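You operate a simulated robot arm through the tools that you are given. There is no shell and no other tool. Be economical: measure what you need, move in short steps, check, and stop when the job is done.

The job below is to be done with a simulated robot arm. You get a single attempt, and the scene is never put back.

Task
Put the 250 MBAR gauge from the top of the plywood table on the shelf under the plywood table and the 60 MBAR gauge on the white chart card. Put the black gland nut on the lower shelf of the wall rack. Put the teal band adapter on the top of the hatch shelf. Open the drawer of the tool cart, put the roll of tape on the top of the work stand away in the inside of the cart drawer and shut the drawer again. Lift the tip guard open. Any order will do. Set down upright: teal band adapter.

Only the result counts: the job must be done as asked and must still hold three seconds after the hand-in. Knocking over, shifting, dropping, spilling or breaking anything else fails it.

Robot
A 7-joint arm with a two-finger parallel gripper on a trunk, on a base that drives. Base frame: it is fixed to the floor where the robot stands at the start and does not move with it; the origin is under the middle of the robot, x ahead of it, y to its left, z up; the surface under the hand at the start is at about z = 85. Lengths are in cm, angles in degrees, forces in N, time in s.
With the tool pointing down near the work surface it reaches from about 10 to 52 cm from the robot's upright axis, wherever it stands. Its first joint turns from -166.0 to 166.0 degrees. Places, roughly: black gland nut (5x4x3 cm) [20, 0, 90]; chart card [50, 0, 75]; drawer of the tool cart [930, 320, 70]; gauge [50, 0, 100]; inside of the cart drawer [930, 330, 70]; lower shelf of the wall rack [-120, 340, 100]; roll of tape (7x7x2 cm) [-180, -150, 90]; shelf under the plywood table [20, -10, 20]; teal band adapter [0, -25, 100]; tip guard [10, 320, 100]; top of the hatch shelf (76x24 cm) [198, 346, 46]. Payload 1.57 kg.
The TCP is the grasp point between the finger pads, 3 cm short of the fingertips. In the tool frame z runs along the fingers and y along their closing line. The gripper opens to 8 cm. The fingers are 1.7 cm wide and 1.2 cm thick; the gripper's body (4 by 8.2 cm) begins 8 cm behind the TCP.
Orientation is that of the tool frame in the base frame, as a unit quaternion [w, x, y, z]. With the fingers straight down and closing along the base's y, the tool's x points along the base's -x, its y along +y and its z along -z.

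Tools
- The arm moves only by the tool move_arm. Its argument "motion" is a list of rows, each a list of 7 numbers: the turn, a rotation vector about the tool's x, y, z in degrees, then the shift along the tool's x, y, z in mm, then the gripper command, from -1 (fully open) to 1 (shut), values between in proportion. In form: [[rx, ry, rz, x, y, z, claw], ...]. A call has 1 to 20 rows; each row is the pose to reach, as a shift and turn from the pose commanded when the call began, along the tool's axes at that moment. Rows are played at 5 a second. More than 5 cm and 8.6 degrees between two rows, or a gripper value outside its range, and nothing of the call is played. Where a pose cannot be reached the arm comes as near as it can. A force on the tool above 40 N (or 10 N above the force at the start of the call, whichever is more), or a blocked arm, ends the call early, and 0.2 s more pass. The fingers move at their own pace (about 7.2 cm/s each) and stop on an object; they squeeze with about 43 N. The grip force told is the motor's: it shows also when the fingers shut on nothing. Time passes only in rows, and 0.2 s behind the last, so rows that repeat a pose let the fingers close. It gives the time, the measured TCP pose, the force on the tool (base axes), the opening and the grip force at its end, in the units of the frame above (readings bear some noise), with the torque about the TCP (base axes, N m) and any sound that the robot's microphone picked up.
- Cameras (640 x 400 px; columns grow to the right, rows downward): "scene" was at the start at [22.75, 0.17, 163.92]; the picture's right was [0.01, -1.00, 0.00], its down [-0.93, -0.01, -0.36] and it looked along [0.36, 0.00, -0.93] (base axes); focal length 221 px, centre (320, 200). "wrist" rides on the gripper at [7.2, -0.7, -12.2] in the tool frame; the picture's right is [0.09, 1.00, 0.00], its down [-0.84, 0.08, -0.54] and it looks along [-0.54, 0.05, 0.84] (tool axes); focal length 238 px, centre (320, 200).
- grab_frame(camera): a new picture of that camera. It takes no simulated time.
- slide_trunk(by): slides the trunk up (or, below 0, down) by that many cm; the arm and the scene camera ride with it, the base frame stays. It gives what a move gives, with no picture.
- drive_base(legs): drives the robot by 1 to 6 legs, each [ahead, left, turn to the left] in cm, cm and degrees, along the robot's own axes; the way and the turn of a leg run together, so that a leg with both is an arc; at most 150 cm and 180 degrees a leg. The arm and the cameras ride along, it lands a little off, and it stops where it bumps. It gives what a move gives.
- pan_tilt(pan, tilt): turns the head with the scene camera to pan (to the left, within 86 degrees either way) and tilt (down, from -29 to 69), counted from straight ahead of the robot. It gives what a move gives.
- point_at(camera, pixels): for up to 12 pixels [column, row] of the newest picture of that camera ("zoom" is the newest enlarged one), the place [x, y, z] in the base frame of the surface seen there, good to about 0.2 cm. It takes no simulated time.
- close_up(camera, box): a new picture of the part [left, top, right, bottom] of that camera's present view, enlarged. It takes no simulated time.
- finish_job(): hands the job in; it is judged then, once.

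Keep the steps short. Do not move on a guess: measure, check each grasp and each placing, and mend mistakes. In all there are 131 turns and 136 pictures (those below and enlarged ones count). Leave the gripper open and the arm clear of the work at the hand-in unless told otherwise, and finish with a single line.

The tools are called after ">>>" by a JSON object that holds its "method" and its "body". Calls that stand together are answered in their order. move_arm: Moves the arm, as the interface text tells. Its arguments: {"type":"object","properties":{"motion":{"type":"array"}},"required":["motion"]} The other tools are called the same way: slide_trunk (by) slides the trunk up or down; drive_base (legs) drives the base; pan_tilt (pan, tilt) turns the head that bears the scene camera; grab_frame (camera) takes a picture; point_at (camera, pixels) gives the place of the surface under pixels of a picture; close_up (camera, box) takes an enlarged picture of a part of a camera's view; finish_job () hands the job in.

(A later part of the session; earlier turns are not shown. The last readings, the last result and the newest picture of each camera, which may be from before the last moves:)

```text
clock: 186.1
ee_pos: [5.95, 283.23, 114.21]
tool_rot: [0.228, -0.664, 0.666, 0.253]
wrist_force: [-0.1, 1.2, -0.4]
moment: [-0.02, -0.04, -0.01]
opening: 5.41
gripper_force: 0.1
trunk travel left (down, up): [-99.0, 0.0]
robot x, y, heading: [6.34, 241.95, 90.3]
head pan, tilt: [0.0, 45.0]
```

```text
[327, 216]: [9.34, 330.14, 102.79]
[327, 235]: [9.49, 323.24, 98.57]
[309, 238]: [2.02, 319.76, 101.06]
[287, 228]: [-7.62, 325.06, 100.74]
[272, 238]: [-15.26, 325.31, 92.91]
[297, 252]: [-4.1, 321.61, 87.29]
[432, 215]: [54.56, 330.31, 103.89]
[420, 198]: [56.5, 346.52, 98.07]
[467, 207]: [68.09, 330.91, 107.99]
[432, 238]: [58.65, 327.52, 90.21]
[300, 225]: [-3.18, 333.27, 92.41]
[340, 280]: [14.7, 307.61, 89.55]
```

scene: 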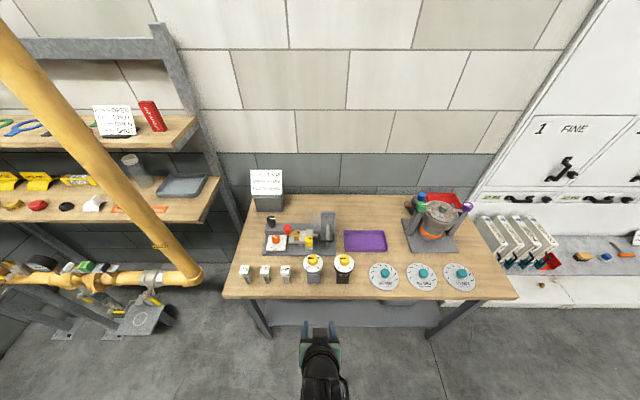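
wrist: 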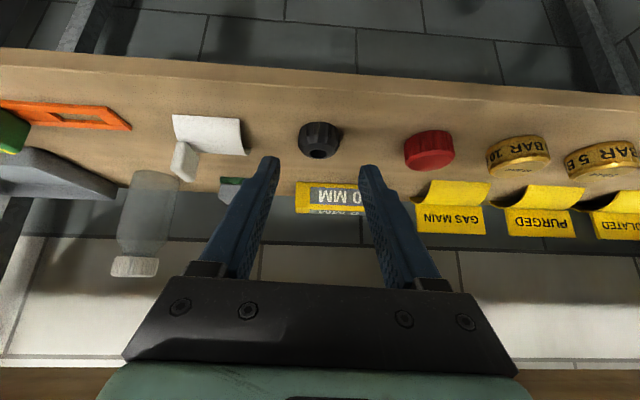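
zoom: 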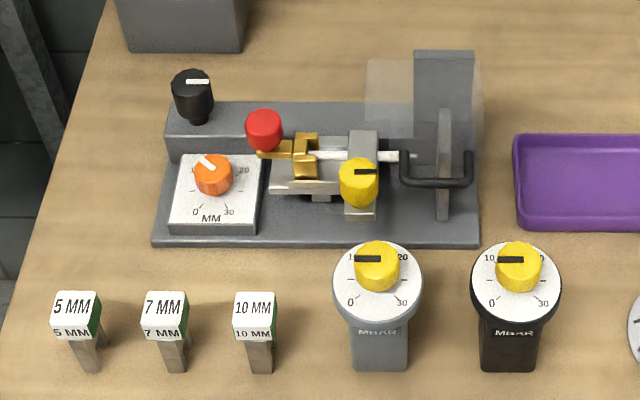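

The tip guard seems to be the clear cover with the black U-handle (zoom (437,175)). I'll look with the wrist camera and a lower scene view.

>>> {"method": "grab_frame", "body": {"camera": "wrist"}}

>>> {"method": "slide_trunk", "body": {"by": -40}}

>>> {"method": "pan_tilt", "body": {"pan": -5, "tilt": 30}}

>>> {"method": "close_up", "body": {"camera": "scene", "box": [220, 130, 400, 250]}}

```text
68 pictures are left
```

wrist: 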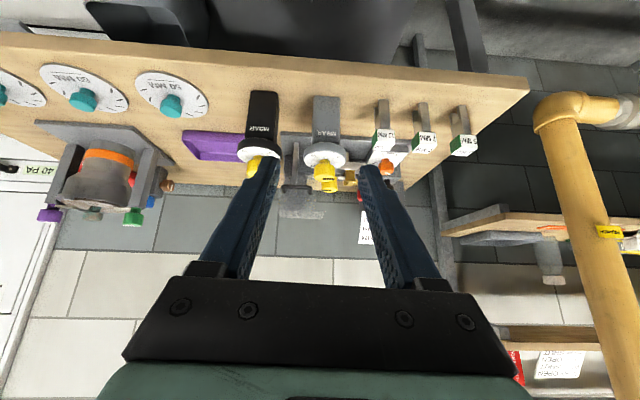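

```text
clock: 190.0
ee_pos: [5.97, 283.22, 74.25]
tool_rot: [0.229, -0.663, 0.667, 0.252]
wrist_force: [0.1, 0.1, 0.3]
moment: [-0.02, 0.01, 0.03]
opening: 5.39
gripper_force: 0.0
trunk travel left (down, up): [-59.0, 40.0]
robot x, y, heading: [6.39, 241.97, 90.5]
head pan, tilt: [0.0, 45.0]
```

```text
clock: 190.7
ee_pos: [6.05, 283.2, 74.19]
tool_rot: [0.229, -0.663, 0.666, 0.253]
wrist_force: [0.0, 0.3, 0.3]
moment: [0.02, 0.0, 0.02]
opening: 5.42
gripper_force: 0.1
trunk travel left (down, up): [-59.0, 40.0]
robot x, y, heading: [6.64, 242.07, 90.4]
head pan, tilt: [-5.0, 30.0]
```

```text
3.33 times, centred on (310, 190) of scene
```

zoom: 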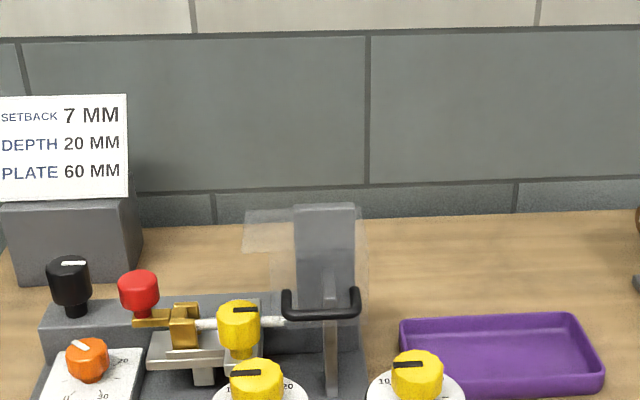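

>>> {"method": "close_up", "body": {"camera": "scene", "box": [280, 182, 336, 260]}}

>>> {"method": "point_at", "body": {"camera": "zoom", "pixels": [[200, 120], [320, 80], [325, 180], [325, 235], [225, 235], [415, 235], [228, 200], [415, 200], [325, 300], [440, 100], [160, 100], [325, 380]]}}

```text
5.13 times, centred on (308, 221) of scene
```

zoom: 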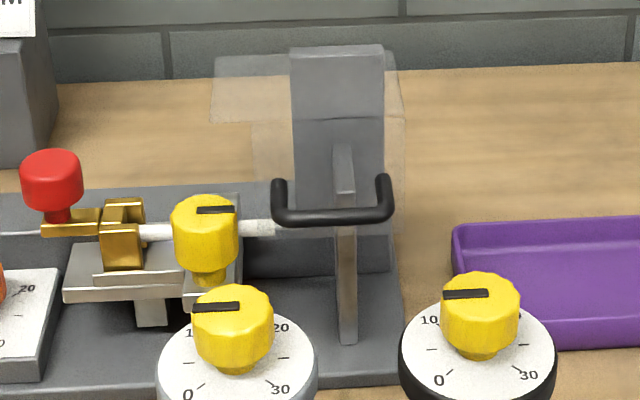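

```text
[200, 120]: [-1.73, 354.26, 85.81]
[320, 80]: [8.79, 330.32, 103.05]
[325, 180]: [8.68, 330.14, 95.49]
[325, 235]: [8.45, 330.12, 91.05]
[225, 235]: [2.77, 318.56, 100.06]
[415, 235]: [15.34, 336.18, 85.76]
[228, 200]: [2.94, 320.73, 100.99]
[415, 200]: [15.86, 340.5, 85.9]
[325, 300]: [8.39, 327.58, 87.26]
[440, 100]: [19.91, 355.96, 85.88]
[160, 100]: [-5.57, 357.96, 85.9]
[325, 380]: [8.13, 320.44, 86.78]
```

>>> {"method": "point_at", "body": {"camera": "zoom", "pixels": [[330, 214], [300, 216], [370, 212], [279, 190], [384, 185], [345, 200], [345, 160], [347, 330], [390, 70], [300, 60], [270, 228], [345, 216]]}}

>>> {"method": "pan_tilt", "body": {"pan": 50, "tilt": 30}}

>>> {"method": "drive_base", "body": {"legs": [[0, -45, 0]]}}

>>> {"method": "grab_frame", "body": {"camera": "scene"}}

```text
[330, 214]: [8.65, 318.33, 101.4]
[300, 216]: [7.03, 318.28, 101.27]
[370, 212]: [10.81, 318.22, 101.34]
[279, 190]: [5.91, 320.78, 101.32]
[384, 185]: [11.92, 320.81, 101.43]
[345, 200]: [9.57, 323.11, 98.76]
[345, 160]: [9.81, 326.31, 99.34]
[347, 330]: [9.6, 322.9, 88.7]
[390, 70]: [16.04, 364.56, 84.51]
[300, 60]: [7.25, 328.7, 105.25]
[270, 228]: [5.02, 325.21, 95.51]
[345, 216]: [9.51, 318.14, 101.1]
```

```text
clock: 192.0
ee_pos: [5.98, 283.17, 74.15]
tool_rot: [0.228, -0.664, 0.666, 0.253]
wrist_force: [0.2, 0.7, 0.5]
moment: [0.0, 0.0, -0.03]
opening: 5.4
gripper_force: 0.0
trunk travel left (down, up): [-59.0, 40.0]
robot x, y, heading: [6.73, 241.65, 90.5]
head pan, tilt: [50.0, 30.0]
```

```text
clock: 194.7
ee_pos: [50.67, 283.69, 74.21]
tool_rot: [-0.227, 0.666, -0.664, -0.253]
wrist_force: [0.5, 0.5, -0.7]
moment: [0.01, 0.0, -0.01]
opening: 5.39
gripper_force: 0.1
trunk travel left (down, up): [-59.0, 40.0]
robot x, y, heading: [51.32, 242.1, 90.6]
head pan, tilt: [50.0, 30.0]
```

```text
65 pictures are left
```

scene: 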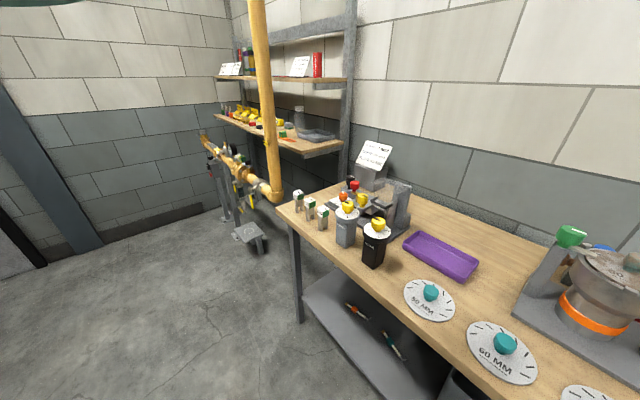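

>>> {"method": "close_up", "body": {"camera": "scene", "box": [330, 160, 430, 250]}}

```text
4.44 times, centred on (380, 205) of scene
```

zoom: 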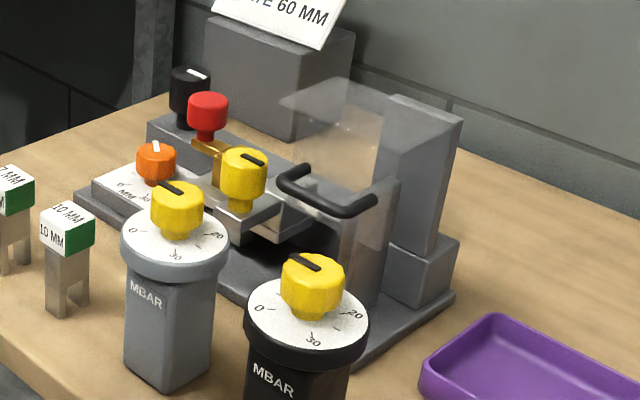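

Clear view: the guard's U-handle (bar along x, 5.9..11.9, y≈318.2, z≈101.4) is on the front pane; it hinges at the rear post (y≈328, z≈105). Measure nearby knobs.

>>> {"method": "point_at", "body": {"camera": "zoom", "pixels": [[245, 165], [178, 200], [312, 270], [207, 105], [300, 180], [370, 205], [335, 210], [415, 105], [440, 110], [385, 120], [330, 85], [360, 300]]}}

```text
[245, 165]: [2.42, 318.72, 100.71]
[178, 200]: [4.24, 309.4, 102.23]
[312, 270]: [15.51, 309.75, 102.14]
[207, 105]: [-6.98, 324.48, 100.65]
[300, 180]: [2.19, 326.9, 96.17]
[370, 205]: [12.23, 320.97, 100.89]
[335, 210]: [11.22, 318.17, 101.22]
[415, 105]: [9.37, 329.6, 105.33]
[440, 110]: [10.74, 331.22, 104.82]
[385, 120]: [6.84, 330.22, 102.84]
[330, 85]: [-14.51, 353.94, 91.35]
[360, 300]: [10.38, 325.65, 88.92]
```

Plan: tool pitched 45°, rolled 90° so the fingers close in the vertical plane, cage the bar (1.6 cm opening) and lead it up its arc. Return to x≈8.9, trunk up, and roll.

>>> {"method": "slide_trunk", "body": {"by": 40}}

>>> {"method": "drive_base", "body": {"legs": [[0, 42, 0]]}}

>>> {"method": "move_arm", "body": {"motion": [[0, 0, -8, 0, 0, 0, 0.6], [0, 0, -16, 0, 0, 0, 0.6], [0, 0, -24, 0, 0, 0, 0.6], [0, 0, -32, 0, 0, 0, 0.6], [0, 0, -40, 0, 0, 0, 0.6], [0, 0, -48, 0, 0, 0, 0.6], [0, 0, -56, 0, 0, 0, 0.6], [0, 0, -64, 0, 0, 0, 0.6], [0, 0, -72, 0, 0, 0, 0.6], [0, 0, -80, 0, 0, 0, 0.6], [0, 0, -88, 0, 0, 0, 0.6], [0, 0, -90, 0, 0, 0, 0.6]]}}

>>> {"method": "grab_frame", "body": {"camera": "wrist"}}

```text
clock: 198.5
ee_pos: [50.75, 283.58, 114.18]
tool_rot: [-0.227, 0.666, -0.664, -0.253]
wrist_force: [0.4, -0.6, -0.1]
moment: [0.03, 0.0, 0.0]
opening: 5.39
gripper_force: 0.0
trunk travel left (down, up): [-99.0, 0.0]
robot x, y, heading: [51.82, 242.5, 90.7]
head pan, tilt: [50.0, 30.0]
```

```text
clock: 201.1
ee_pos: [8.53, 283.01, 114.23]
tool_rot: [-0.227, 0.667, -0.663, -0.253]
wrist_force: [-0.5, -0.7, 0.0]
moment: [-0.04, 0.0, 0.02]
opening: 5.4
gripper_force: 0.1
trunk travel left (down, up): [-99.0, 0.0]
robot x, y, heading: [9.62, 241.64, 90.8]
head pan, tilt: [50.0, 30.0]
```

```text
clock: 203.7
ee_pos: [8.45, 283.12, 114.13]
tool_rot: [-0.339, 0.94, 0.004, -0.018]
wrist_force: [-0.7, -0.2, -0.6]
moment: [0.0, -0.04, -0.01]
opening: 1.6
gripper_force: 0.1
trunk travel left (down, up): [-99.0, 0.0]
robot x, y, heading: [9.64, 241.71, 91.1]
head pan, tilt: [50.0, 30.0]
```

```text
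63 pictures are left
```

wrist: 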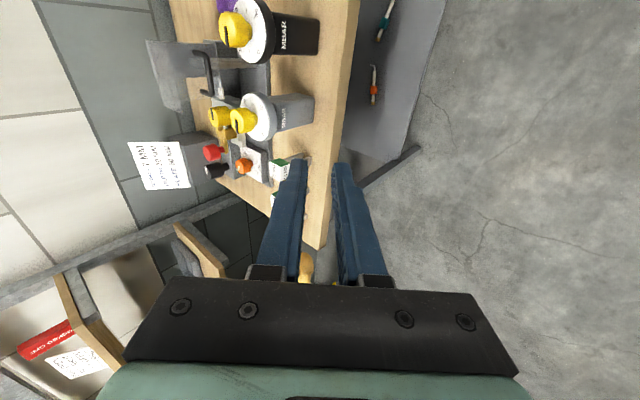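

Drive ahead 28, then move to the pre-point (9.2, 313, 107.6).

>>> {"method": "drive_base", "body": {"legs": [[28, 0, 0]]}}

>>> {"method": "grab_frame", "body": {"camera": "wrist"}}

>>> {"method": "point_at", "body": {"camera": "wrist", "pixels": [[320, 200]]}}

```text
clock: 205.7
ee_pos: [8.07, 310.59, 114.12]
tool_rot: [-0.341, 0.94, 0.003, -0.019]
wrist_force: [-0.1, -0.6, -0.6]
moment: [0.02, -0.02, -0.03]
opening: 1.59
gripper_force: 0.0
trunk travel left (down, up): [-99.0, 0.0]
robot x, y, heading: [9.01, 269.57, 91.2]
head pan, tilt: [50.0, 30.0]
```

```text
62 pictures are left
```

wrist: 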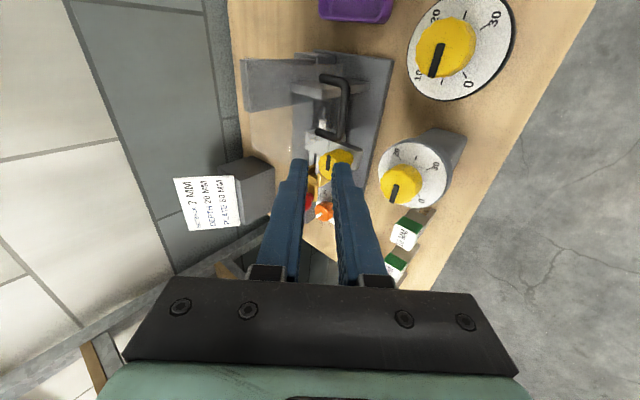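

```text
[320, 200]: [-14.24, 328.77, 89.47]
```

>>> {"method": "point_at", "body": {"camera": "wrist", "pixels": [[348, 90], [347, 110], [344, 130], [330, 77], [325, 133], [346, 100]]}}

>>> {"method": "close_up", "body": {"camera": "wrist", "box": [230, 40, 400, 180]}}

```text
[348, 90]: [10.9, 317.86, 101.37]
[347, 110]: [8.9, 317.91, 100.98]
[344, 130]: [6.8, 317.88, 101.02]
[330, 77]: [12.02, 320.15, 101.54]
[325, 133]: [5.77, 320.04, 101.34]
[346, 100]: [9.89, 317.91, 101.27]
```

```text
2.86 times, centred on (315, 110) of wrist
```

zoom: 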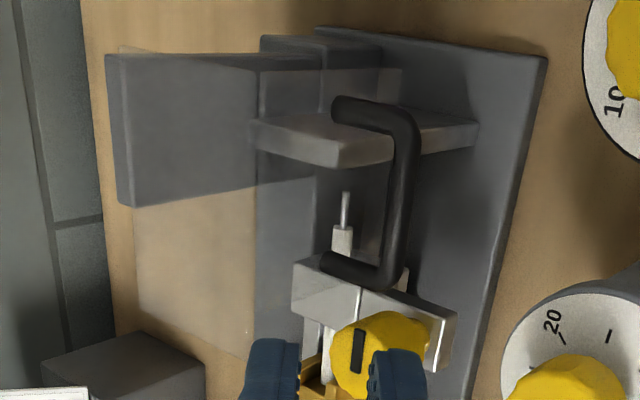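

>>> {"method": "move_arm", "body": {"motion": [[0, 0, 0, 7, 13, 35, 0.6], [0, 0, 0, 14, 26, 70, 0.6], [0, 0, 0, 14, 26, 70, 0.6]]}}

>>> {"method": "grab_frame", "body": {"camera": "wrist"}}

```text
clock: 206.5
ee_pos: [9.22, 313.16, 107.0]
tool_rot: [-0.34, 0.94, 0.002, -0.019]
wrist_force: [0.2, 0.4, -0.8]
moment: [0.01, 0.0, -0.01]
opening: 1.59
gripper_force: 0.1
trunk travel left (down, up): [-99.0, 0.0]
robot x, y, heading: [8.77, 269.74, 91.2]
head pan, tilt: [50.0, 30.0]
```

```text
60 pictures are left
```

wrist: 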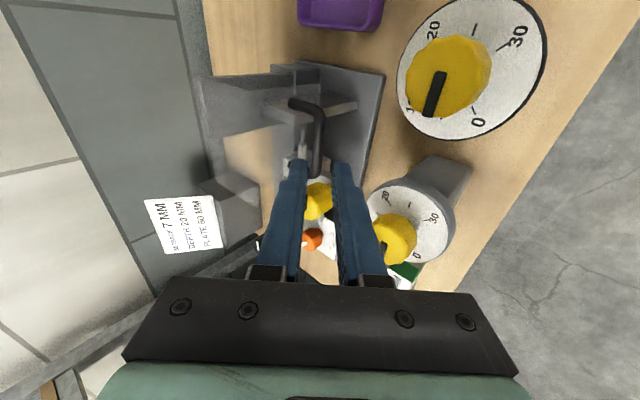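

Bar is centred between the fingers. Insert 5.6 cm along the tool axis.

>>> {"method": "move_arm", "body": {"motion": [[0, 0, 0, 0, 0, 25, 0.6], [0, 0, 0, 0, 0, 45, 0.6], [0, 0, 0, 0, 0, 56, 0.6], [0, 0, 0, 0, 0, 56, 0.6]]}}

>>> {"method": "grab_frame", "body": {"camera": "wrist"}}

```text
clock: 207.5
ee_pos: [8.98, 316.86, 102.66]
tool_rot: [-0.34, 0.94, 0.002, -0.017]
wrist_force: [-0.1, 1.0, 1.4]
moment: [-0.02, 0.0, 0.01]
opening: 1.59
gripper_force: 0.0
trunk travel left (down, up): [-99.0, 0.0]
robot x, y, heading: [9.05, 269.28, 91.0]
head pan, tilt: [50.0, 30.0]
```

```text
59 pictures are left
```

wrist: 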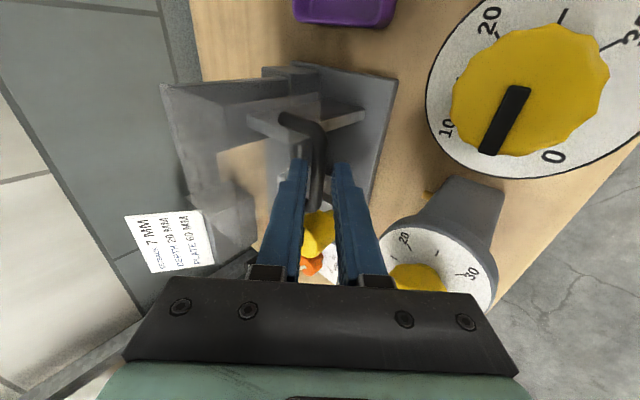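

Bar is caged. Lift along the estimated arc to ~30°, watching forces.

>>> {"method": "move_arm", "body": {"motion": [[0, 0, 0, 0, 0, 0, 0.72], [0, 0, 0, 0, -5, -9, 0.72], [0, 0, 0, 0, -9, -19, 0.72], [0, 0, 0, 0, -15, -27, 0.72], [0, 0, 0, 0, -21, -36, 0.72], [0, 0, 0, 0, -29, -43, 0.72], [0, 0, 0, 0, -36, -50, 0.72]]}}

>>> {"method": "grab_frame", "body": {"camera": "wrist"}}

```text
clock: 209.1
ee_pos: [9.23, 316.35, 108.94]
tool_rot: [-0.34, 0.94, 0.003, -0.019]
wrist_force: [-1.4, 0.8, 0.6]
moment: [-0.03, 0.0, 0.01]
opening: 1.19
gripper_force: 0.1
trunk travel left (down, up): [-99.0, 0.0]
robot x, y, heading: [9.45, 269.46, 91.1]
head pan, tilt: [50.0, 30.0]
```

```text
58 pictures are left
```

wrist: 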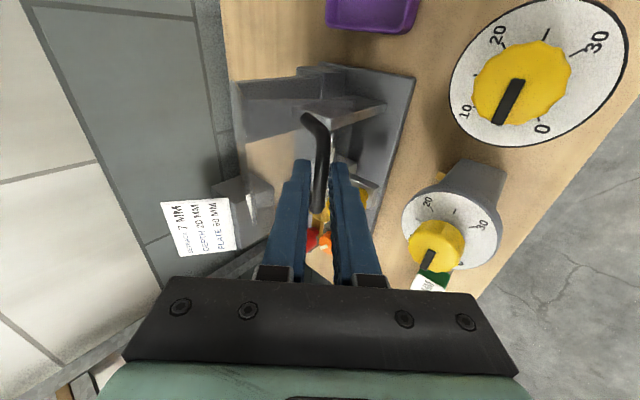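

The handle follows with little force. Continue to ~65°.

>>> {"method": "point_at", "body": {"camera": "wrist", "pixels": [[321, 150], [321, 175], [320, 200], [304, 116]]}}

>>> {"method": "move_arm", "body": {"motion": [[0, 0, 0, 0, -12, -8, 0.72], [0, 0, 0, 0, -26, -16, 0.72], [0, 0, 0, 0, -41, -21, 0.72], [0, 0, 0, 0, -56, -25, 0.72]]}}

>>> {"method": "grab_frame", "body": {"camera": "wrist"}}

```text
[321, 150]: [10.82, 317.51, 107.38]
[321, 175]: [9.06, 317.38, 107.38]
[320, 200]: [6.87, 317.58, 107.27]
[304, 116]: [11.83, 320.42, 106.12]
```

```text
clock: 210.1
ee_pos: [9.32, 318.88, 114.5]
tool_rot: [-0.341, 0.94, 0.003, -0.02]
wrist_force: [-0.1, -0.1, -0.1]
moment: [0.0, 0.0, 0.03]
opening: 1.15
gripper_force: 0.4
trunk travel left (down, up): [-99.0, 0.0]
robot x, y, heading: [8.84, 269.27, 91.0]
head pan, tilt: [50.0, 30.0]
```

```text
57 pictures are left
```

wrist: 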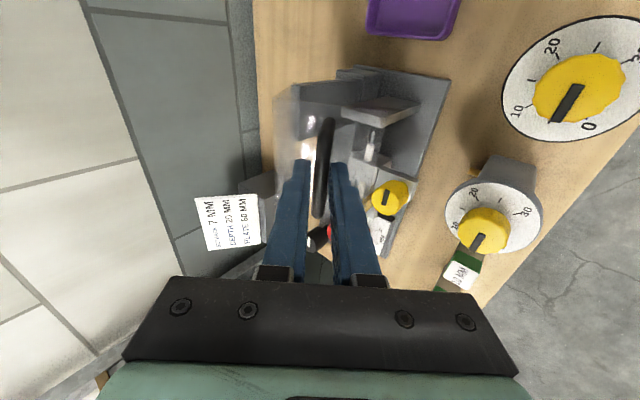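

>>> {"method": "move_arm", "body": {"motion": [[0, 0, 0, 0, -15, -1, 0.72], [0, 0, 0, 0, -31, -1.5, 0.72], [0, 0, 0, 0, -46, 2, 0.72], [0, 0, 0, 0, -62, 6, 0.72], [0, 0, 0, 0, -75, 13, 0.72]]}}

>>> {"method": "grab_frame", "body": {"camera": "wrist"}}

```text
clock: 211.3
ee_pos: [9.24, 325.62, 118.24]
tool_rot: [-0.339, 0.941, 0.003, -0.019]
wrist_force: [-0.2, -0.4, 1.2]
moment: [-0.01, 0.02, 0.02]
opening: 1.11
gripper_force: 0.0
trunk travel left (down, up): [-99.0, 0.0]
robot x, y, heading: [9.33, 269.31, 91.1]
head pan, tilt: [50.0, 30.0]
```

```text
56 pictures are left
```

wrist: 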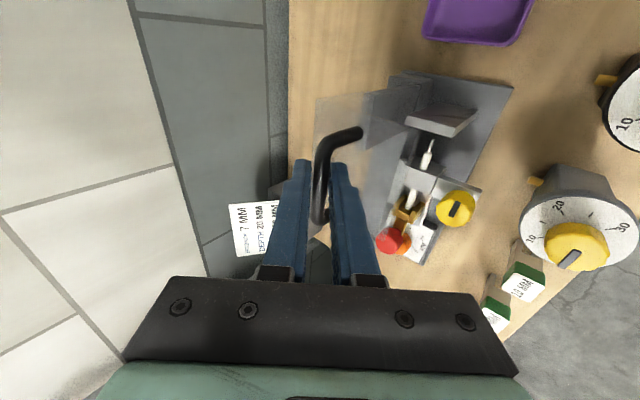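

About 97° open. Push a little further (to ~112°) to see whether there's a stop.

>>> {"method": "move_arm", "body": {"motion": [[0, 0, 0, 0, -11, 8, 0.72], [0, 0, 0, 0, -22, 17, 0.72], [0, 0, 0, 0, -29, 23, 0.72], [0, 0, 0, 0, -29, 23, 0.72]]}}

>>> {"method": "grab_frame", "body": {"camera": "wrist"}}

```text
clock: 212.3
ee_pos: [9.23, 329.17, 118.21]
tool_rot: [-0.339, 0.94, 0.003, -0.018]
wrist_force: [-0.2, -5.0, -2.9]
moment: [-0.02, -0.02, 0.04]
opening: 1.6
gripper_force: 3.3
trunk travel left (down, up): [-99.0, 0.0]
robot x, y, heading: [8.99, 269.13, 90.9]
head pan, tilt: [50.0, 30.0]
```

```text
55 pictures are left
```

wrist: 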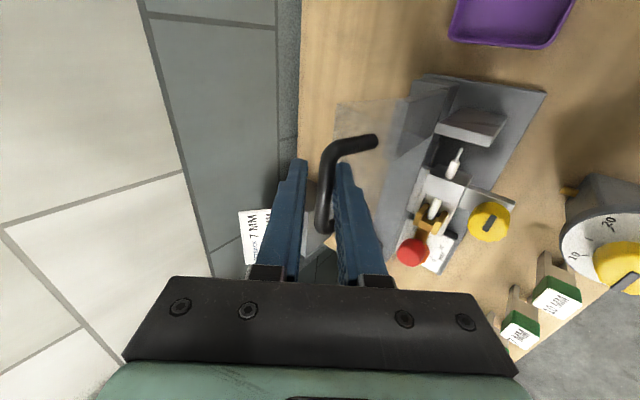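

Stop reached (5 N). Open a bit and withdraw along the tool axis, then check it stays open.

>>> {"method": "move_arm", "body": {"motion": [[0, 0, 0, 0, 4, -3, 0.3], [0, 0, 0, 0, 4, -3, 0.3], [0, 0, 0, 0, 4, -30, 0.3], [0, 0, 0, 0, 4, -60, 0.3], [0, 0, 0, 0, 40, -85, 0.3], [0, 0, 0, 0, 80, -100, 0.3]]}}

>>> {"method": "drive_base", "body": {"legs": [[-30, 0, 0]]}}

>>> {"method": "pan_tilt", "body": {"pan": 0, "tilt": 45}}

>>> {"method": "close_up", "body": {"camera": "scene", "box": [240, 180, 380, 290]}}

```text
clock: 213.7
ee_pos: [9.56, 316.6, 120.95]
tool_rot: [-0.34, 0.94, 0.004, -0.019]
wrist_force: [-0.4, -0.4, -0.6]
moment: [-0.02, 0.02, -0.02]
opening: 2.79
gripper_force: 0.2
trunk travel left (down, up): [-99.0, 0.0]
robot x, y, heading: [9.19, 269.29, 91.0]
head pan, tilt: [50.0, 30.0]
```

```text
clock: 215.7
ee_pos: [10.14, 287.08, 120.69]
tool_rot: [-0.339, 0.941, 0.002, -0.018]
wrist_force: [-0.3, -0.4, -0.4]
moment: [-0.02, 0.0, 0.01]
opening: 2.81
gripper_force: 0.0
trunk travel left (down, up): [-99.0, 0.0]
robot x, y, heading: [9.34, 239.45, 91.1]
head pan, tilt: [50.0, 30.0]
```

```text
clock: 216.9
ee_pos: [10.14, 287.15, 120.78]
tool_rot: [-0.34, 0.94, 0.002, -0.018]
wrist_force: [0.1, -0.1, -0.2]
moment: [-0.01, -0.03, 0.04]
opening: 2.83
gripper_force: 0.1
trunk travel left (down, up): [-99.0, 0.0]
robot x, y, heading: [9.88, 239.66, 90.9]
head pan, tilt: [0.0, 45.0]
```

```text
3.64 times, centred on (310, 235) of scene
```

zoom: 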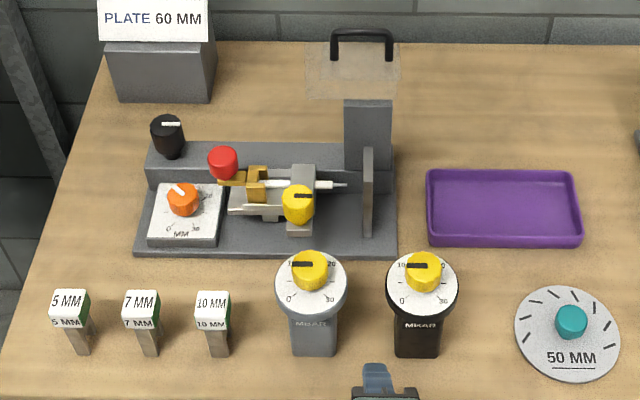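

The guard stays open. Now turn the tool straight down and drive around the table's −x end to its right side for the teal adapter at (9,−28).

>>> {"method": "move_arm", "body": {"motion": [[-8, 0, 0, 0, 0, 0, -1], [-16, 0, 0, 0, 0, 0, -1], [-24, 0, 0, 0, 0, 0, -1], [-32, 0, 0, 0, 0, 0, -1], [-40, 0, 0, 0, 0, 0, -1]]}}

>>> {"method": "drive_base", "body": {"legs": [[0, 94, 0], [-150, 0, 0], [-150, 0, 0], [-17, 0, 0], [0, -94, 0]]}}

>>> {"method": "grab_frame", "body": {"camera": "wrist"}}

```text
clock: 218.1
ee_pos: [10.04, 287.19, 120.86]
tool_rot: [0.004, 1.0, 0.008, -0.016]
wrist_force: [0.4, 0.3, 0.0]
moment: [0.0, 0.0, 0.0]
opening: 8.03
gripper_force: 0.1
trunk travel left (down, up): [-99.0, 0.0]
robot x, y, heading: [9.35, 239.41, 90.9]
head pan, tilt: [0.0, 45.0]
```

```text
clock: 242.7
ee_pos: [17.72, -29.39, 120.82]
tool_rot: [0.001, 1.0, 0.01, -0.016]
wrist_force: [-0.1, -0.7, 0.8]
moment: [-0.04, -0.01, 0.01]
opening: 7.98
gripper_force: 0.1
trunk travel left (down, up): [-99.0, 0.0]
robot x, y, heading: [17.4, -76.8, 90.9]
head pan, tilt: [0.0, 45.0]
```

```text
53 pictures are left
```

wrist: 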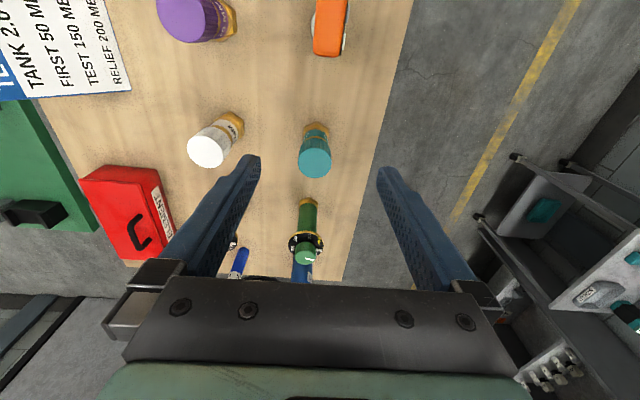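

>>> {"method": "point_at", "body": {"camera": "wrist", "pixels": [[315, 155], [302, 155], [329, 155], [315, 170], [315, 140], [303, 130], [328, 130], [315, 126], [304, 245], [322, 40]]}}

>>> {"method": "close_up", "body": {"camera": "wrist", "box": [270, 100, 370, 200]}}

```text
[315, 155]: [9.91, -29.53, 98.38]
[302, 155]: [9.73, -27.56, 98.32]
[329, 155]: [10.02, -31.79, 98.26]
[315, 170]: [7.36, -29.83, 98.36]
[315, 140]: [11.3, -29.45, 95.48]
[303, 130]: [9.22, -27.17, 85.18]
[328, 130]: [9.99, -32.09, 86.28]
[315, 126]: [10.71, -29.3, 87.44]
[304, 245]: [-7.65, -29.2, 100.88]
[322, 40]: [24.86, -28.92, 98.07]
```

```text
4.00 times, centred on (320, 150) of wrist
```

zoom: 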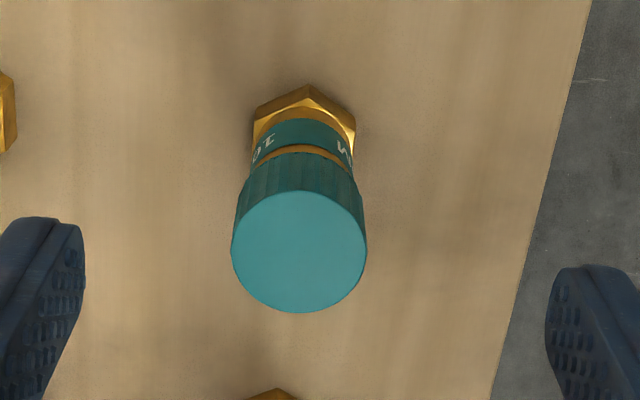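

Cap centre (8.9,−29.7), top 98.4. Move above, then descend to z=92.6 and grip.

>>> {"method": "move_arm", "body": {"motion": [[0, 0, 0, -40, 1, 0, -1], [0, 0, 0, -79, 1, 0, -1], [0, 0, 0, -79, 1, 45, -1], [0, 0, 0, -79, 1, 90, -1], [0, 0, 0, -79, 1, 135, -1], [0, 0, 0, -79, 1, 170, -1]]}}

>>> {"method": "grab_frame", "body": {"camera": "wrist"}}

```text
clock: 244.1
ee_pos: [9.37, -29.69, 104.08]
tool_rot: [0.002, 1.0, 0.009, -0.017]
wrist_force: [-0.1, 0.5, -0.3]
moment: [0.03, 0.02, -0.05]
opening: 7.98
gripper_force: 0.0
trunk travel left (down, up): [-99.0, 0.0]
robot x, y, heading: [17.61, -76.74, 91.0]
head pan, tilt: [0.0, 45.0]
```

```text
51 pictures are left
```

wrist: 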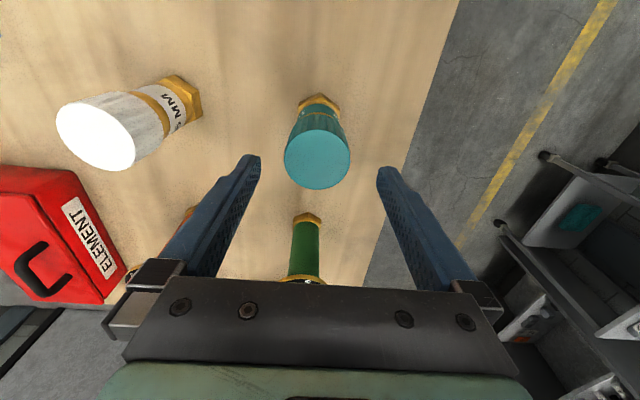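

>>> {"method": "move_arm", "body": {"motion": [[0, 0, 0, 0, 0, 45, -1], [0, 0, 0, 0, 0, 85, -1], [0, 0, 0, 0, 0, 115, -1], [0, 0, 0, 0, 0, 115, -1], [0, 0, 0, 0, 0, 115, 1], [0, 0, 0, 0, 0, 115, 1], [0, 0, 0, 0, 0, 115, 1], [0, 0, 0, 0, 0, 115, 1]]}}

>>> {"method": "grab_frame", "body": {"camera": "wrist"}}

```text
clock: 245.8
ee_pos: [8.44, -29.84, 95.63]
tool_rot: [0.0, 1.0, 0.01, -0.017]
wrist_force: [-1.5, 2.0, 16.5]
moment: [-0.09, 0.15, 0.0]
opening: 5.16
gripper_force: 42.9
out of reach, approached as far as the arm can: row 3, 4, 5, 6, 7, 8
trunk travel left (down, up): [-99.0, 0.0]
robot x, y, heading: [17.02, -76.66, 91.2]
head pan, tilt: [0.0, 45.0]
```

```text
50 pictures are left
```

wrist: 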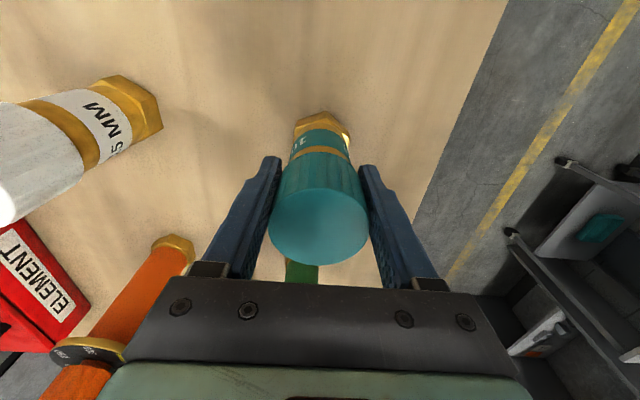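

Arm bottomed out at z 95.6 (trunk at top). Open, lower the trunk 3 cm and regrip deeper.

>>> {"method": "move_arm", "body": {"motion": [[0, 0, 0, 0, 0, 0, 0], [0, 0, 0, 0, 0, 0, -1], [0, 0, 0, 0, 0, 0, -1], [0, 0, 0, 0, 0, -5, -1]]}}

>>> {"method": "slide_trunk", "body": {"by": -3}}

>>> {"method": "move_arm", "body": {"motion": [[0, 0, 0, 0, 0, 0, -1], [0, 0, 0, 0, 0, 0, 0], [0, 0, 0, 0, 0, 0, 1], [0, 0, 0, 0, 0, 0, 1], [0, 0, 0, 0, 0, 0, 1], [0, 0, 0, 0, 0, 0, 1]]}}

>>> {"method": "grab_frame", "body": {"camera": "wrist"}}

```text
clock: 246.8
ee_pos: [8.66, -30.28, 95.8]
tool_rot: [0.003, 1.0, 0.009, -0.016]
wrist_force: [-0.5, 0.2, 0.7]
moment: [0.02, 0.02, 0.06]
opening: 8.0
gripper_force: 0.0
trunk travel left (down, up): [-99.0, 0.0]
robot x, y, heading: [17.33, -76.7, 91.2]
head pan, tilt: [0.0, 45.0]
```

```text
clock: 247.6
ee_pos: [8.56, -30.2, 92.91]
tool_rot: [0.002, 1.0, 0.009, -0.016]
wrist_force: [0.2, -0.2, 0.5]
moment: [0.02, 0.01, 0.0]
opening: 8.0
gripper_force: 0.1
trunk travel left (down, up): [-96.0, 3.0]
robot x, y, heading: [17.34, -76.89, 91.0]
head pan, tilt: [0.0, 45.0]
```

```text
clock: 249.0
ee_pos: [8.67, -30.05, 93.01]
tool_rot: [0.003, 1.0, 0.01, -0.016]
wrist_force: [-0.7, 0.7, 0.6]
moment: [0.17, 0.0, -0.03]
opening: 5.21
gripper_force: 43.4
trunk travel left (down, up): [-96.0, 3.0]
robot x, y, heading: [17.5, -76.91, 91.1]
head pan, tilt: [0.0, 45.0]
```

```text
49 pictures are left
```

wrist: 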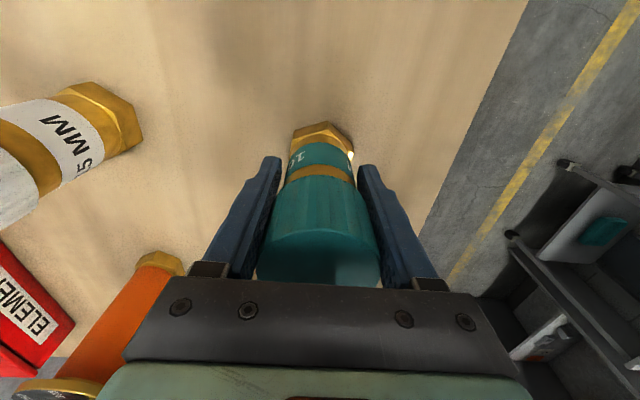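

Firm grip (5.21 cm, TCP z=93.0). Lift 20 cm, back off from the table, and drive round to the hatch shelf area.

>>> {"method": "move_arm", "body": {"motion": [[0, 0, 0, 0, 0, -45, 1], [0, 0, 0, 0, 0, -90, 1], [0, 0, 0, 0, 0, -135, 1], [0, 0, 0, 0, 0, -180, 1], [0, 0, 0, 0, 0, -200, 1]]}}

>>> {"method": "slide_trunk", "body": {"by": 3}}

>>> {"method": "drive_base", "body": {"legs": [[-25, 0, -1], [0, 104, 0], [145, 0, 0], [145, 0, 0], [50, 0, 0]]}}

>>> {"method": "drive_base", "body": {"legs": [[0, -145, 0], [0, -138, 0]]}}

>>> {"method": "grab_frame", "body": {"camera": "scene"}}

```text
clock: 250.2
ee_pos: [9.22, -30.2, 112.89]
tool_rot: [0.002, 1.0, 0.009, -0.017]
wrist_force: [0.2, -0.5, -3.0]
moment: [0.0, -0.03, 0.04]
opening: 5.16
gripper_force: 43.2
trunk travel left (down, up): [-96.0, 3.0]
robot x, y, heading: [17.49, -76.61, 91.2]
head pan, tilt: [0.0, 45.0]
```

```text
clock: 250.9
ee_pos: [9.11, -30.13, 115.85]
tool_rot: [0.002, 1.0, 0.009, -0.017]
wrist_force: [0.5, -0.4, -3.3]
moment: [0.0, -0.04, 0.02]
opening: 5.18
gripper_force: 42.4
trunk travel left (down, up): [-99.0, 0.0]
robot x, y, heading: [17.26, -76.79, 91.0]
head pan, tilt: [0.0, 45.0]
```

```text
clock: 273.9
ee_pos: [-93.24, 284.75, 115.99]
tool_rot: [0.001, 1.0, 0.003, -0.017]
wrist_force: [0.3, -0.1, -3.6]
moment: [-0.01, -0.01, -0.01]
opening: 5.18
gripper_force: 42.9
trunk travel left (down, up): [-99.0, 0.0]
robot x, y, heading: [-85.66, 237.73, 90.3]
head pan, tilt: [0.0, 45.0]
```

```text
clock: 287.6
ee_pos: [190.58, 285.32, 115.86]
tool_rot: [0.002, 1.0, 0.0, -0.016]
wrist_force: [0.2, -0.2, -4.2]
moment: [0.02, -0.05, -0.01]
opening: 5.18
gripper_force: 42.1
trunk travel left (down, up): [-99.0, 0.0]
robot x, y, heading: [197.64, 238.32, 90.0]
head pan, tilt: [0.0, 45.0]
```

```text
48 pictures are left
```

scene: 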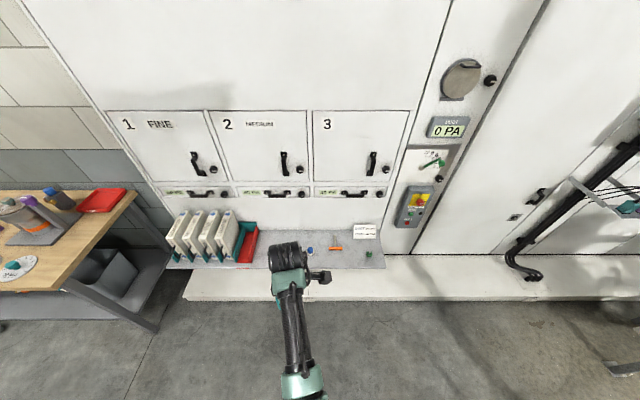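

>>> {"method": "close_up", "body": {"camera": "scene", "box": [160, 180, 400, 300]}}

>>> {"method": "point_at", "body": {"camera": "scene", "pixels": [[320, 265], [380, 264], [350, 262], [340, 240], [310, 250], [335, 249], [365, 235], [368, 253], [250, 240], [350, 230], [260, 262], [355, 275]]}}

```text
2.67 times, centred on (280, 240) of scene
```

zoom: 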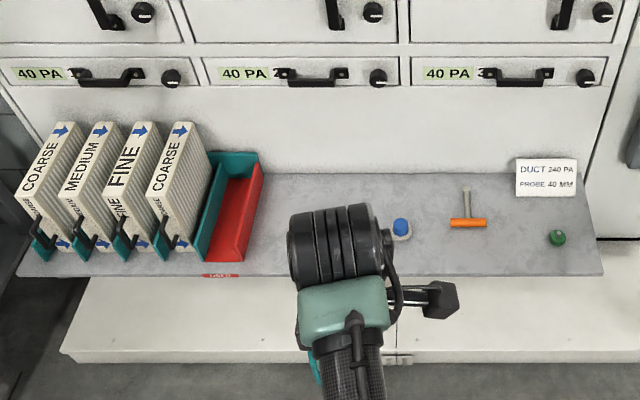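

```text
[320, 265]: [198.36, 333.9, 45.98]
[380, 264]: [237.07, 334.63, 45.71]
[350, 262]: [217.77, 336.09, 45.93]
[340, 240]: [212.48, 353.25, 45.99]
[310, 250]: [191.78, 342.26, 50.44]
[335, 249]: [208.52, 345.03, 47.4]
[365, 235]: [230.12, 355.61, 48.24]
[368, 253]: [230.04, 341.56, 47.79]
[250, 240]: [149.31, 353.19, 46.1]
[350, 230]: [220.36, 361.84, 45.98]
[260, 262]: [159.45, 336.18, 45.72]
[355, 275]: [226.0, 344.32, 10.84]
```

Shelf top z=46.0, y 334–361. Free spot x≈160–188; aim (176, 345). Lower the trunk 55 and shift left, then look with the wrist camera.

>>> {"method": "slide_trunk", "body": {"by": -40}}

>>> {"method": "slide_trunk", "body": {"by": -12}}

>>> {"method": "drive_base", "body": {"legs": [[0, 14.5, 0], [40, 0, 0]]}}

>>> {"method": "grab_frame", "body": {"camera": "wrist"}}

>>> {"method": "grab_frame", "body": {"camera": "scene"}}

```text
clock: 291.5
ee_pos: [190.55, 285.24, 75.81]
tool_rot: [0.003, 1.0, 0.0, -0.017]
wrist_force: [-0.6, 0.1, -4.6]
moment: [-0.03, -0.04, 0.02]
opening: 5.17
gripper_force: 42.3
trunk travel left (down, up): [-59.0, 40.0]
robot x, y, heading: [197.67, 238.5, 89.8]
head pan, tilt: [0.0, 45.0]
```

```text
clock: 293.0
ee_pos: [190.49, 285.37, 63.86]
tool_rot: [0.002, 1.0, 0.0, -0.016]
wrist_force: [1.1, -0.1, -3.0]
moment: [0.0, -0.06, -0.01]
opening: 5.16
gripper_force: 43.0
trunk travel left (down, up): [-47.0, 52.0]
robot x, y, heading: [197.93, 238.22, 89.9]
head pan, tilt: [0.0, 45.0]
```

```text
clock: 296.4
ee_pos: [175.85, 325.25, 63.86]
tool_rot: [0.002, 1.0, 0.002, -0.016]
wrist_force: [-0.2, -0.8, -3.4]
moment: [0.01, -0.03, 0.0]
opening: 5.16
gripper_force: 42.8
trunk travel left (down, up): [-47.0, 52.0]
robot x, y, heading: [183.35, 278.21, 90.1]
head pan, tilt: [0.0, 45.0]
```

```text
46 pictures are left
```

wrist: 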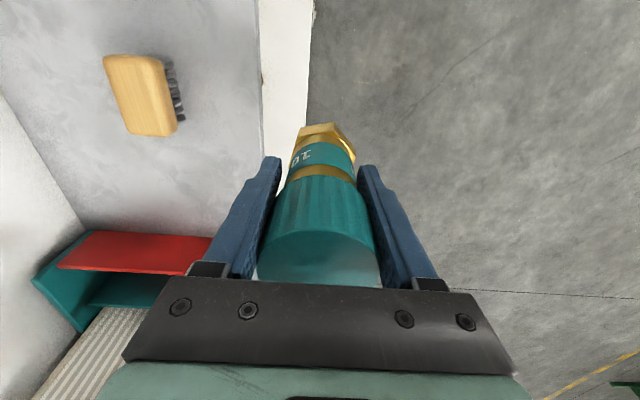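

```text
45 pictures are left
```

scene: 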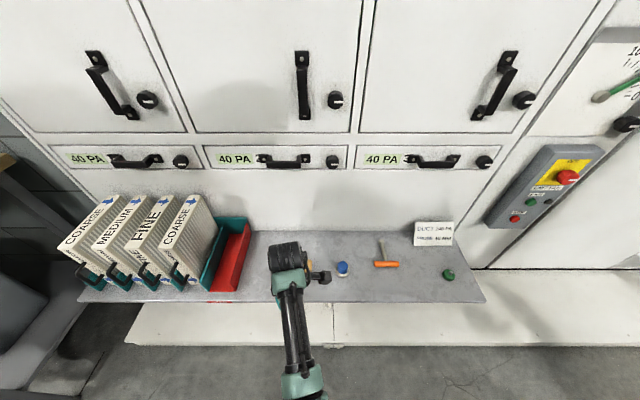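

A hidden brush is on the shelf. Measure it and the tray.

>>> {"method": "point_at", "body": {"camera": "wrist", "pixels": [[120, 60], [145, 130], [180, 105], [110, 100], [185, 233], [95, 232], [200, 160], [260, 120], [60, 200], [225, 200]]}}

```text
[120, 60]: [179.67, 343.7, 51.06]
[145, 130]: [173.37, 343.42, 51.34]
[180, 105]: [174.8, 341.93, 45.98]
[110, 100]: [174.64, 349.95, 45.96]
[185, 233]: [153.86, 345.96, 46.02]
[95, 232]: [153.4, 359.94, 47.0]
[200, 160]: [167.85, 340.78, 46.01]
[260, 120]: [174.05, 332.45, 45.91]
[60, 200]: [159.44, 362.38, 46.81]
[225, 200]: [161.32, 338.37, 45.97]
```

Brush occupies x 173–181; tray edge x≈154. Place at (163.5, 346).

>>> {"method": "drive_base", "body": {"legs": [[0, 12.3, 0], [20.5, 0, 0]]}}

>>> {"method": "grab_frame", "body": {"camera": "wrist"}}

```text
clock: 298.9
ee_pos: [163.7, 345.52, 63.89]
tool_rot: [0.002, 1.0, 0.001, -0.017]
wrist_force: [-0.6, -0.2, -3.8]
moment: [-0.01, -0.06, 0.02]
opening: 5.17
gripper_force: 43.3
trunk travel left (down, up): [-47.0, 52.0]
robot x, y, heading: [171.12, 298.67, 90.0]
head pan, tilt: [0.0, 45.0]
```

```text
44 pictures are left
```

wrist: 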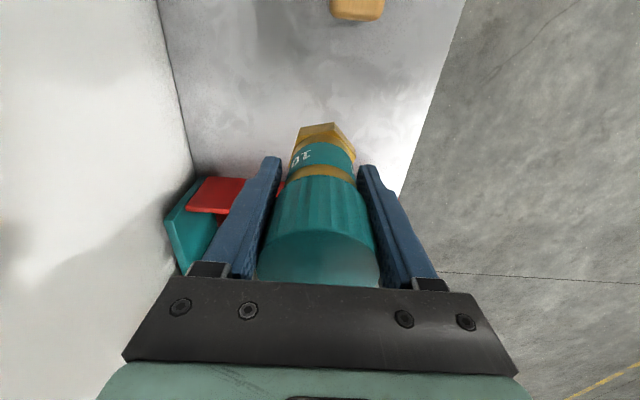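

>>> {"method": "move_arm", "body": {"motion": [[0, 0, 0, 0, 0, 45, 1], [0, 0, 0, 0, 0, 80, 1], [0, 0, 0, 0, 0, 94, 1], [0, 0, 0, 0, 0, 98, 1], [0, 0, 0, 0, 0, 98, 1]]}}

```text
clock: 300.1
ee_pos: [163.4, 345.73, 54.12]
tool_rot: [0.002, 1.0, 0.002, -0.016]
wrist_force: [0.9, -0.5, -1.2]
moment: [0.03, -0.05, -0.01]
opening: 5.19
gripper_force: 42.6
trunk travel left (down, up): [-47.0, 52.0]
robot x, y, heading: [171.15, 298.96, 90.3]
head pan, tilt: [0.0, 45.0]
```

>>> {"method": "move_arm", "body": {"motion": [[0, 0, 0, 0, 0, 1.5, 1], [0, 0, 0, 0, 0, 1.5, 1], [0, 0, 0, 0, 0, 1.5, -0.4], [0, 0, 0, 0, 0, 1.5, -1], [0, 0, 0, 0, 0, 1.5, -1], [0, 0, 0, 0, 0, -40, -1], [0, 0, 0, 0, 0, -80, -1], [0, 0, 0, 0, 0, -120, -1], [0, 0, 0, 0, 0, -150, -1]]}}

>>> {"method": "grab_frame", "body": {"camera": "wrist"}}

```text
clock: 302.1
ee_pos: [163.99, 345.6, 69.29]
tool_rot: [0.002, 1.0, 0.002, -0.017]
wrist_force: [-0.5, -0.3, 0.0]
moment: [0.0, -0.02, -0.04]
opening: 8.01
gripper_force: 0.0
trunk travel left (down, up): [-47.0, 52.0]
robot x, y, heading: [170.88, 298.9, 89.9]
head pan, tilt: [0.0, 45.0]
```

```text
43 pictures are left
```

wrist: 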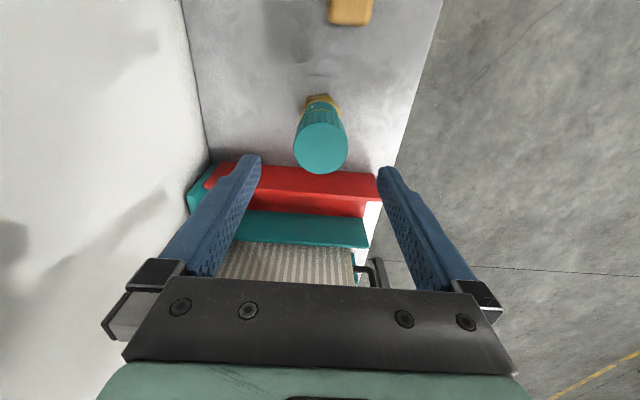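

Adapter stands upright on the hatch shelf. Back off, trunk up, turn to heading 0 and look down the hall toward the tool cart.

>>> {"method": "drive_base", "body": {"legs": [[-60, 0, 0]]}}

>>> {"method": "slide_trunk", "body": {"by": 40}}

>>> {"method": "slide_trunk", "body": {"by": 12}}

>>> {"method": "drive_base", "body": {"legs": [[-90, 0, 0], [0, 0, -90]]}}

>>> {"method": "pan_tilt", "body": {"pan": 10, "tilt": 15}}

>>> {"method": "grab_frame", "body": {"camera": "scene"}}

```text
clock: 305.4
ee_pos: [164.13, 285.97, 69.16]
tool_rot: [0.003, 1.0, -0.001, -0.017]
wrist_force: [-1.0, -0.1, 0.2]
moment: [0.01, 0.01, 0.0]
opening: 8.0
gripper_force: 0.2
trunk travel left (down, up): [-47.0, 52.0]
robot x, y, heading: [171.16, 239.05, 89.8]
head pan, tilt: [0.0, 45.0]
```

```text
clock: 309.3
ee_pos: [164.07, 285.75, 109.12]
tool_rot: [0.002, 1.0, 0.0, -0.016]
wrist_force: [-0.5, 1.5, -0.1]
moment: [-0.01, -0.03, 0.03]
opening: 8.01
gripper_force: 0.1
trunk travel left (down, up): [-87.0, 12.0]
robot x, y, heading: [171.18, 239.06, 89.7]
head pan, tilt: [0.0, 45.0]
```

```text
clock: 310.8
ee_pos: [164.16, 285.79, 121.14]
tool_rot: [0.003, 1.0, -0.001, -0.017]
wrist_force: [0.2, -0.1, -0.5]
moment: [0.01, 0.02, -0.03]
opening: 8.01
gripper_force: 0.0
trunk travel left (down, up): [-99.0, 0.0]
robot x, y, heading: [171.02, 238.9, 89.8]
head pan, tilt: [0.0, 45.0]
```

```text
clock: 319.4
ee_pos: [218.11, 155.14, 121.11]
tool_rot: [-0.01, 0.709, -0.705, -0.014]
wrist_force: [0.2, -0.8, -0.6]
moment: [0.04, -0.02, 0.01]
opening: 8.0
gripper_force: 0.1
trunk travel left (down, up): [-99.0, 0.0]
robot x, y, heading: [170.96, 147.91, 0.2]
head pan, tilt: [0.0, 45.0]
```

```text
clock: 320.3
ee_pos: [218.07, 155.17, 121.2]
tool_rot: [-0.009, 0.708, -0.706, -0.013]
wrist_force: [0.4, -0.6, 0.2]
moment: [-0.03, 0.0, -0.01]
opening: 8.02
gripper_force: 0.0
trunk travel left (down, up): [-99.0, 0.0]
robot x, y, heading: [171.06, 148.37, 0.0]
head pan, tilt: [10.0, 15.0]
```

```text
42 pictures are left
```

scene: 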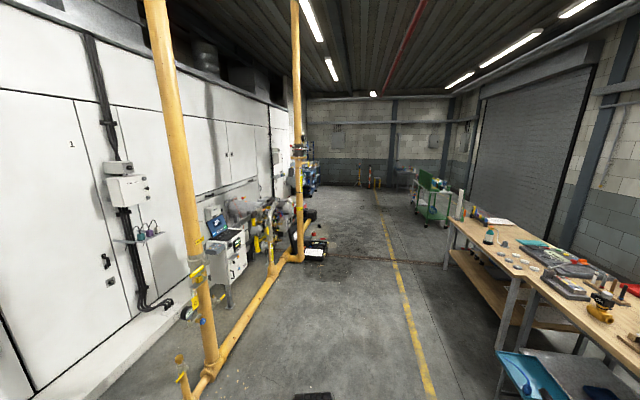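

>>> {"method": "point_at", "body": {"camera": "scene", "pixels": [[205, 385], [300, 262], [316, 252], [313, 395], [310, 190], [318, 215], [360, 188], [390, 260], [310, 165], [430, 215], [300, 200], [445, 260]]}}

>>> {"method": "close_up", "body": {"camera": "scene", "box": [260, 140, 380, 270]}}

```text
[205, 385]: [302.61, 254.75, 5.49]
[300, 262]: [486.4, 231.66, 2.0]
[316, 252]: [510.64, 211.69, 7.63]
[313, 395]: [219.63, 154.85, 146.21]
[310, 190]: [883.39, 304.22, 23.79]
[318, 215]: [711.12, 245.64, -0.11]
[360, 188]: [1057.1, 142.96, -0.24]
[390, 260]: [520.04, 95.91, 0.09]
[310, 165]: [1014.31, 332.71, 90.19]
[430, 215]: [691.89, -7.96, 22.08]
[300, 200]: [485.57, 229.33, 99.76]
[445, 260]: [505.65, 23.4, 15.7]
```

```text
3.08 times, centred on (320, 205) of scene
```

zoom: 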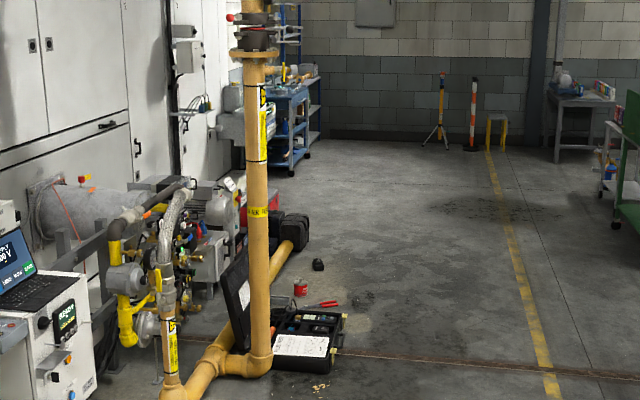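

The blue cart stands at x≈880–930, y≈300+. Lane y≈148 is clear; drive 600 ahead.

>>> {"method": "drive_base", "body": {"legs": [[150, 0, 0], [150, 0, 0], [150, 0, 0], [150, 0, 0]]}}

>>> {"method": "pan_tilt", "body": {"pan": 50, "tilt": 20}}

>>> {"method": "grab_frame", "body": {"camera": "scene"}}

```text
clock: 349.0
ee_pos: [822.1, 160.53, 121.14]
tool_rot: [-0.01, 0.711, -0.703, -0.014]
wrist_force: [0.6, 0.6, -0.2]
moment: [0.0, -0.01, 0.01]
opening: 8.03
gripper_force: 0.0
trunk travel left (down, up): [-99.0, 0.0]
robot x, y, heading: [775.23, 153.26, 0.3]
head pan, tilt: [10.0, 15.0]
```

```text
clock: 350.1
ee_pos: [822.12, 160.53, 121.16]
tool_rot: [-0.01, 0.71, -0.704, -0.013]
wrist_force: [0.2, 0.1, 0.9]
moment: [0.0, -0.03, -0.01]
opening: 8.01
gripper_force: 0.0
trunk travel left (down, up): [-99.0, 0.0]
robot x, y, heading: [775.3, 153.03, 0.5]
head pan, tilt: [50.0, 20.0]
```

```text
40 pictures are left
```

scene: 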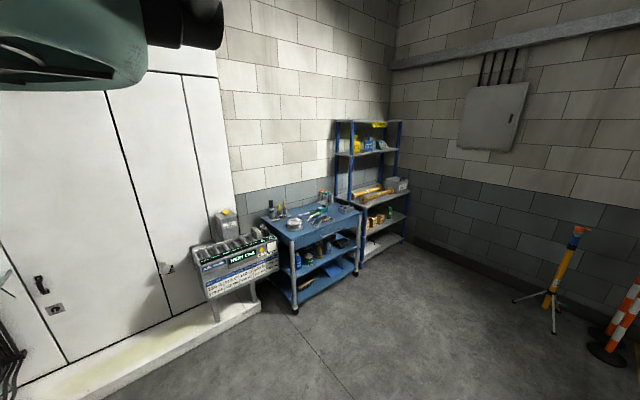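

>>> {"method": "close_up", "body": {"camera": "scene", "box": [245, 185, 375, 315]}}

>>> {"method": "point_at", "body": {"camera": "scene", "pixels": [[291, 240], [357, 222], [325, 238], [328, 232], [262, 217], [335, 200], [295, 312], [354, 275]]}}

```text
3.08 times, centred on (310, 250) of scene
```

zoom: 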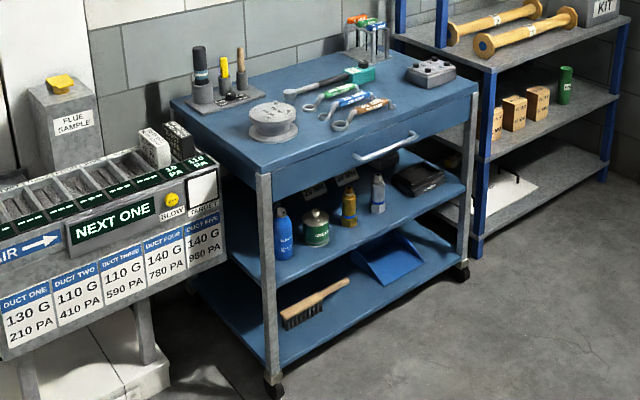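

```text
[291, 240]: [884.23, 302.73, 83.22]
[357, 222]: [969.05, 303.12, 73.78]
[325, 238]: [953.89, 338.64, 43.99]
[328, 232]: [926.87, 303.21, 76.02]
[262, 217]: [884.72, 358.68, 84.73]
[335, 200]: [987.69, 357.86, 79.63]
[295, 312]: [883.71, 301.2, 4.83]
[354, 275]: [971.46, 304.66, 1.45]
```

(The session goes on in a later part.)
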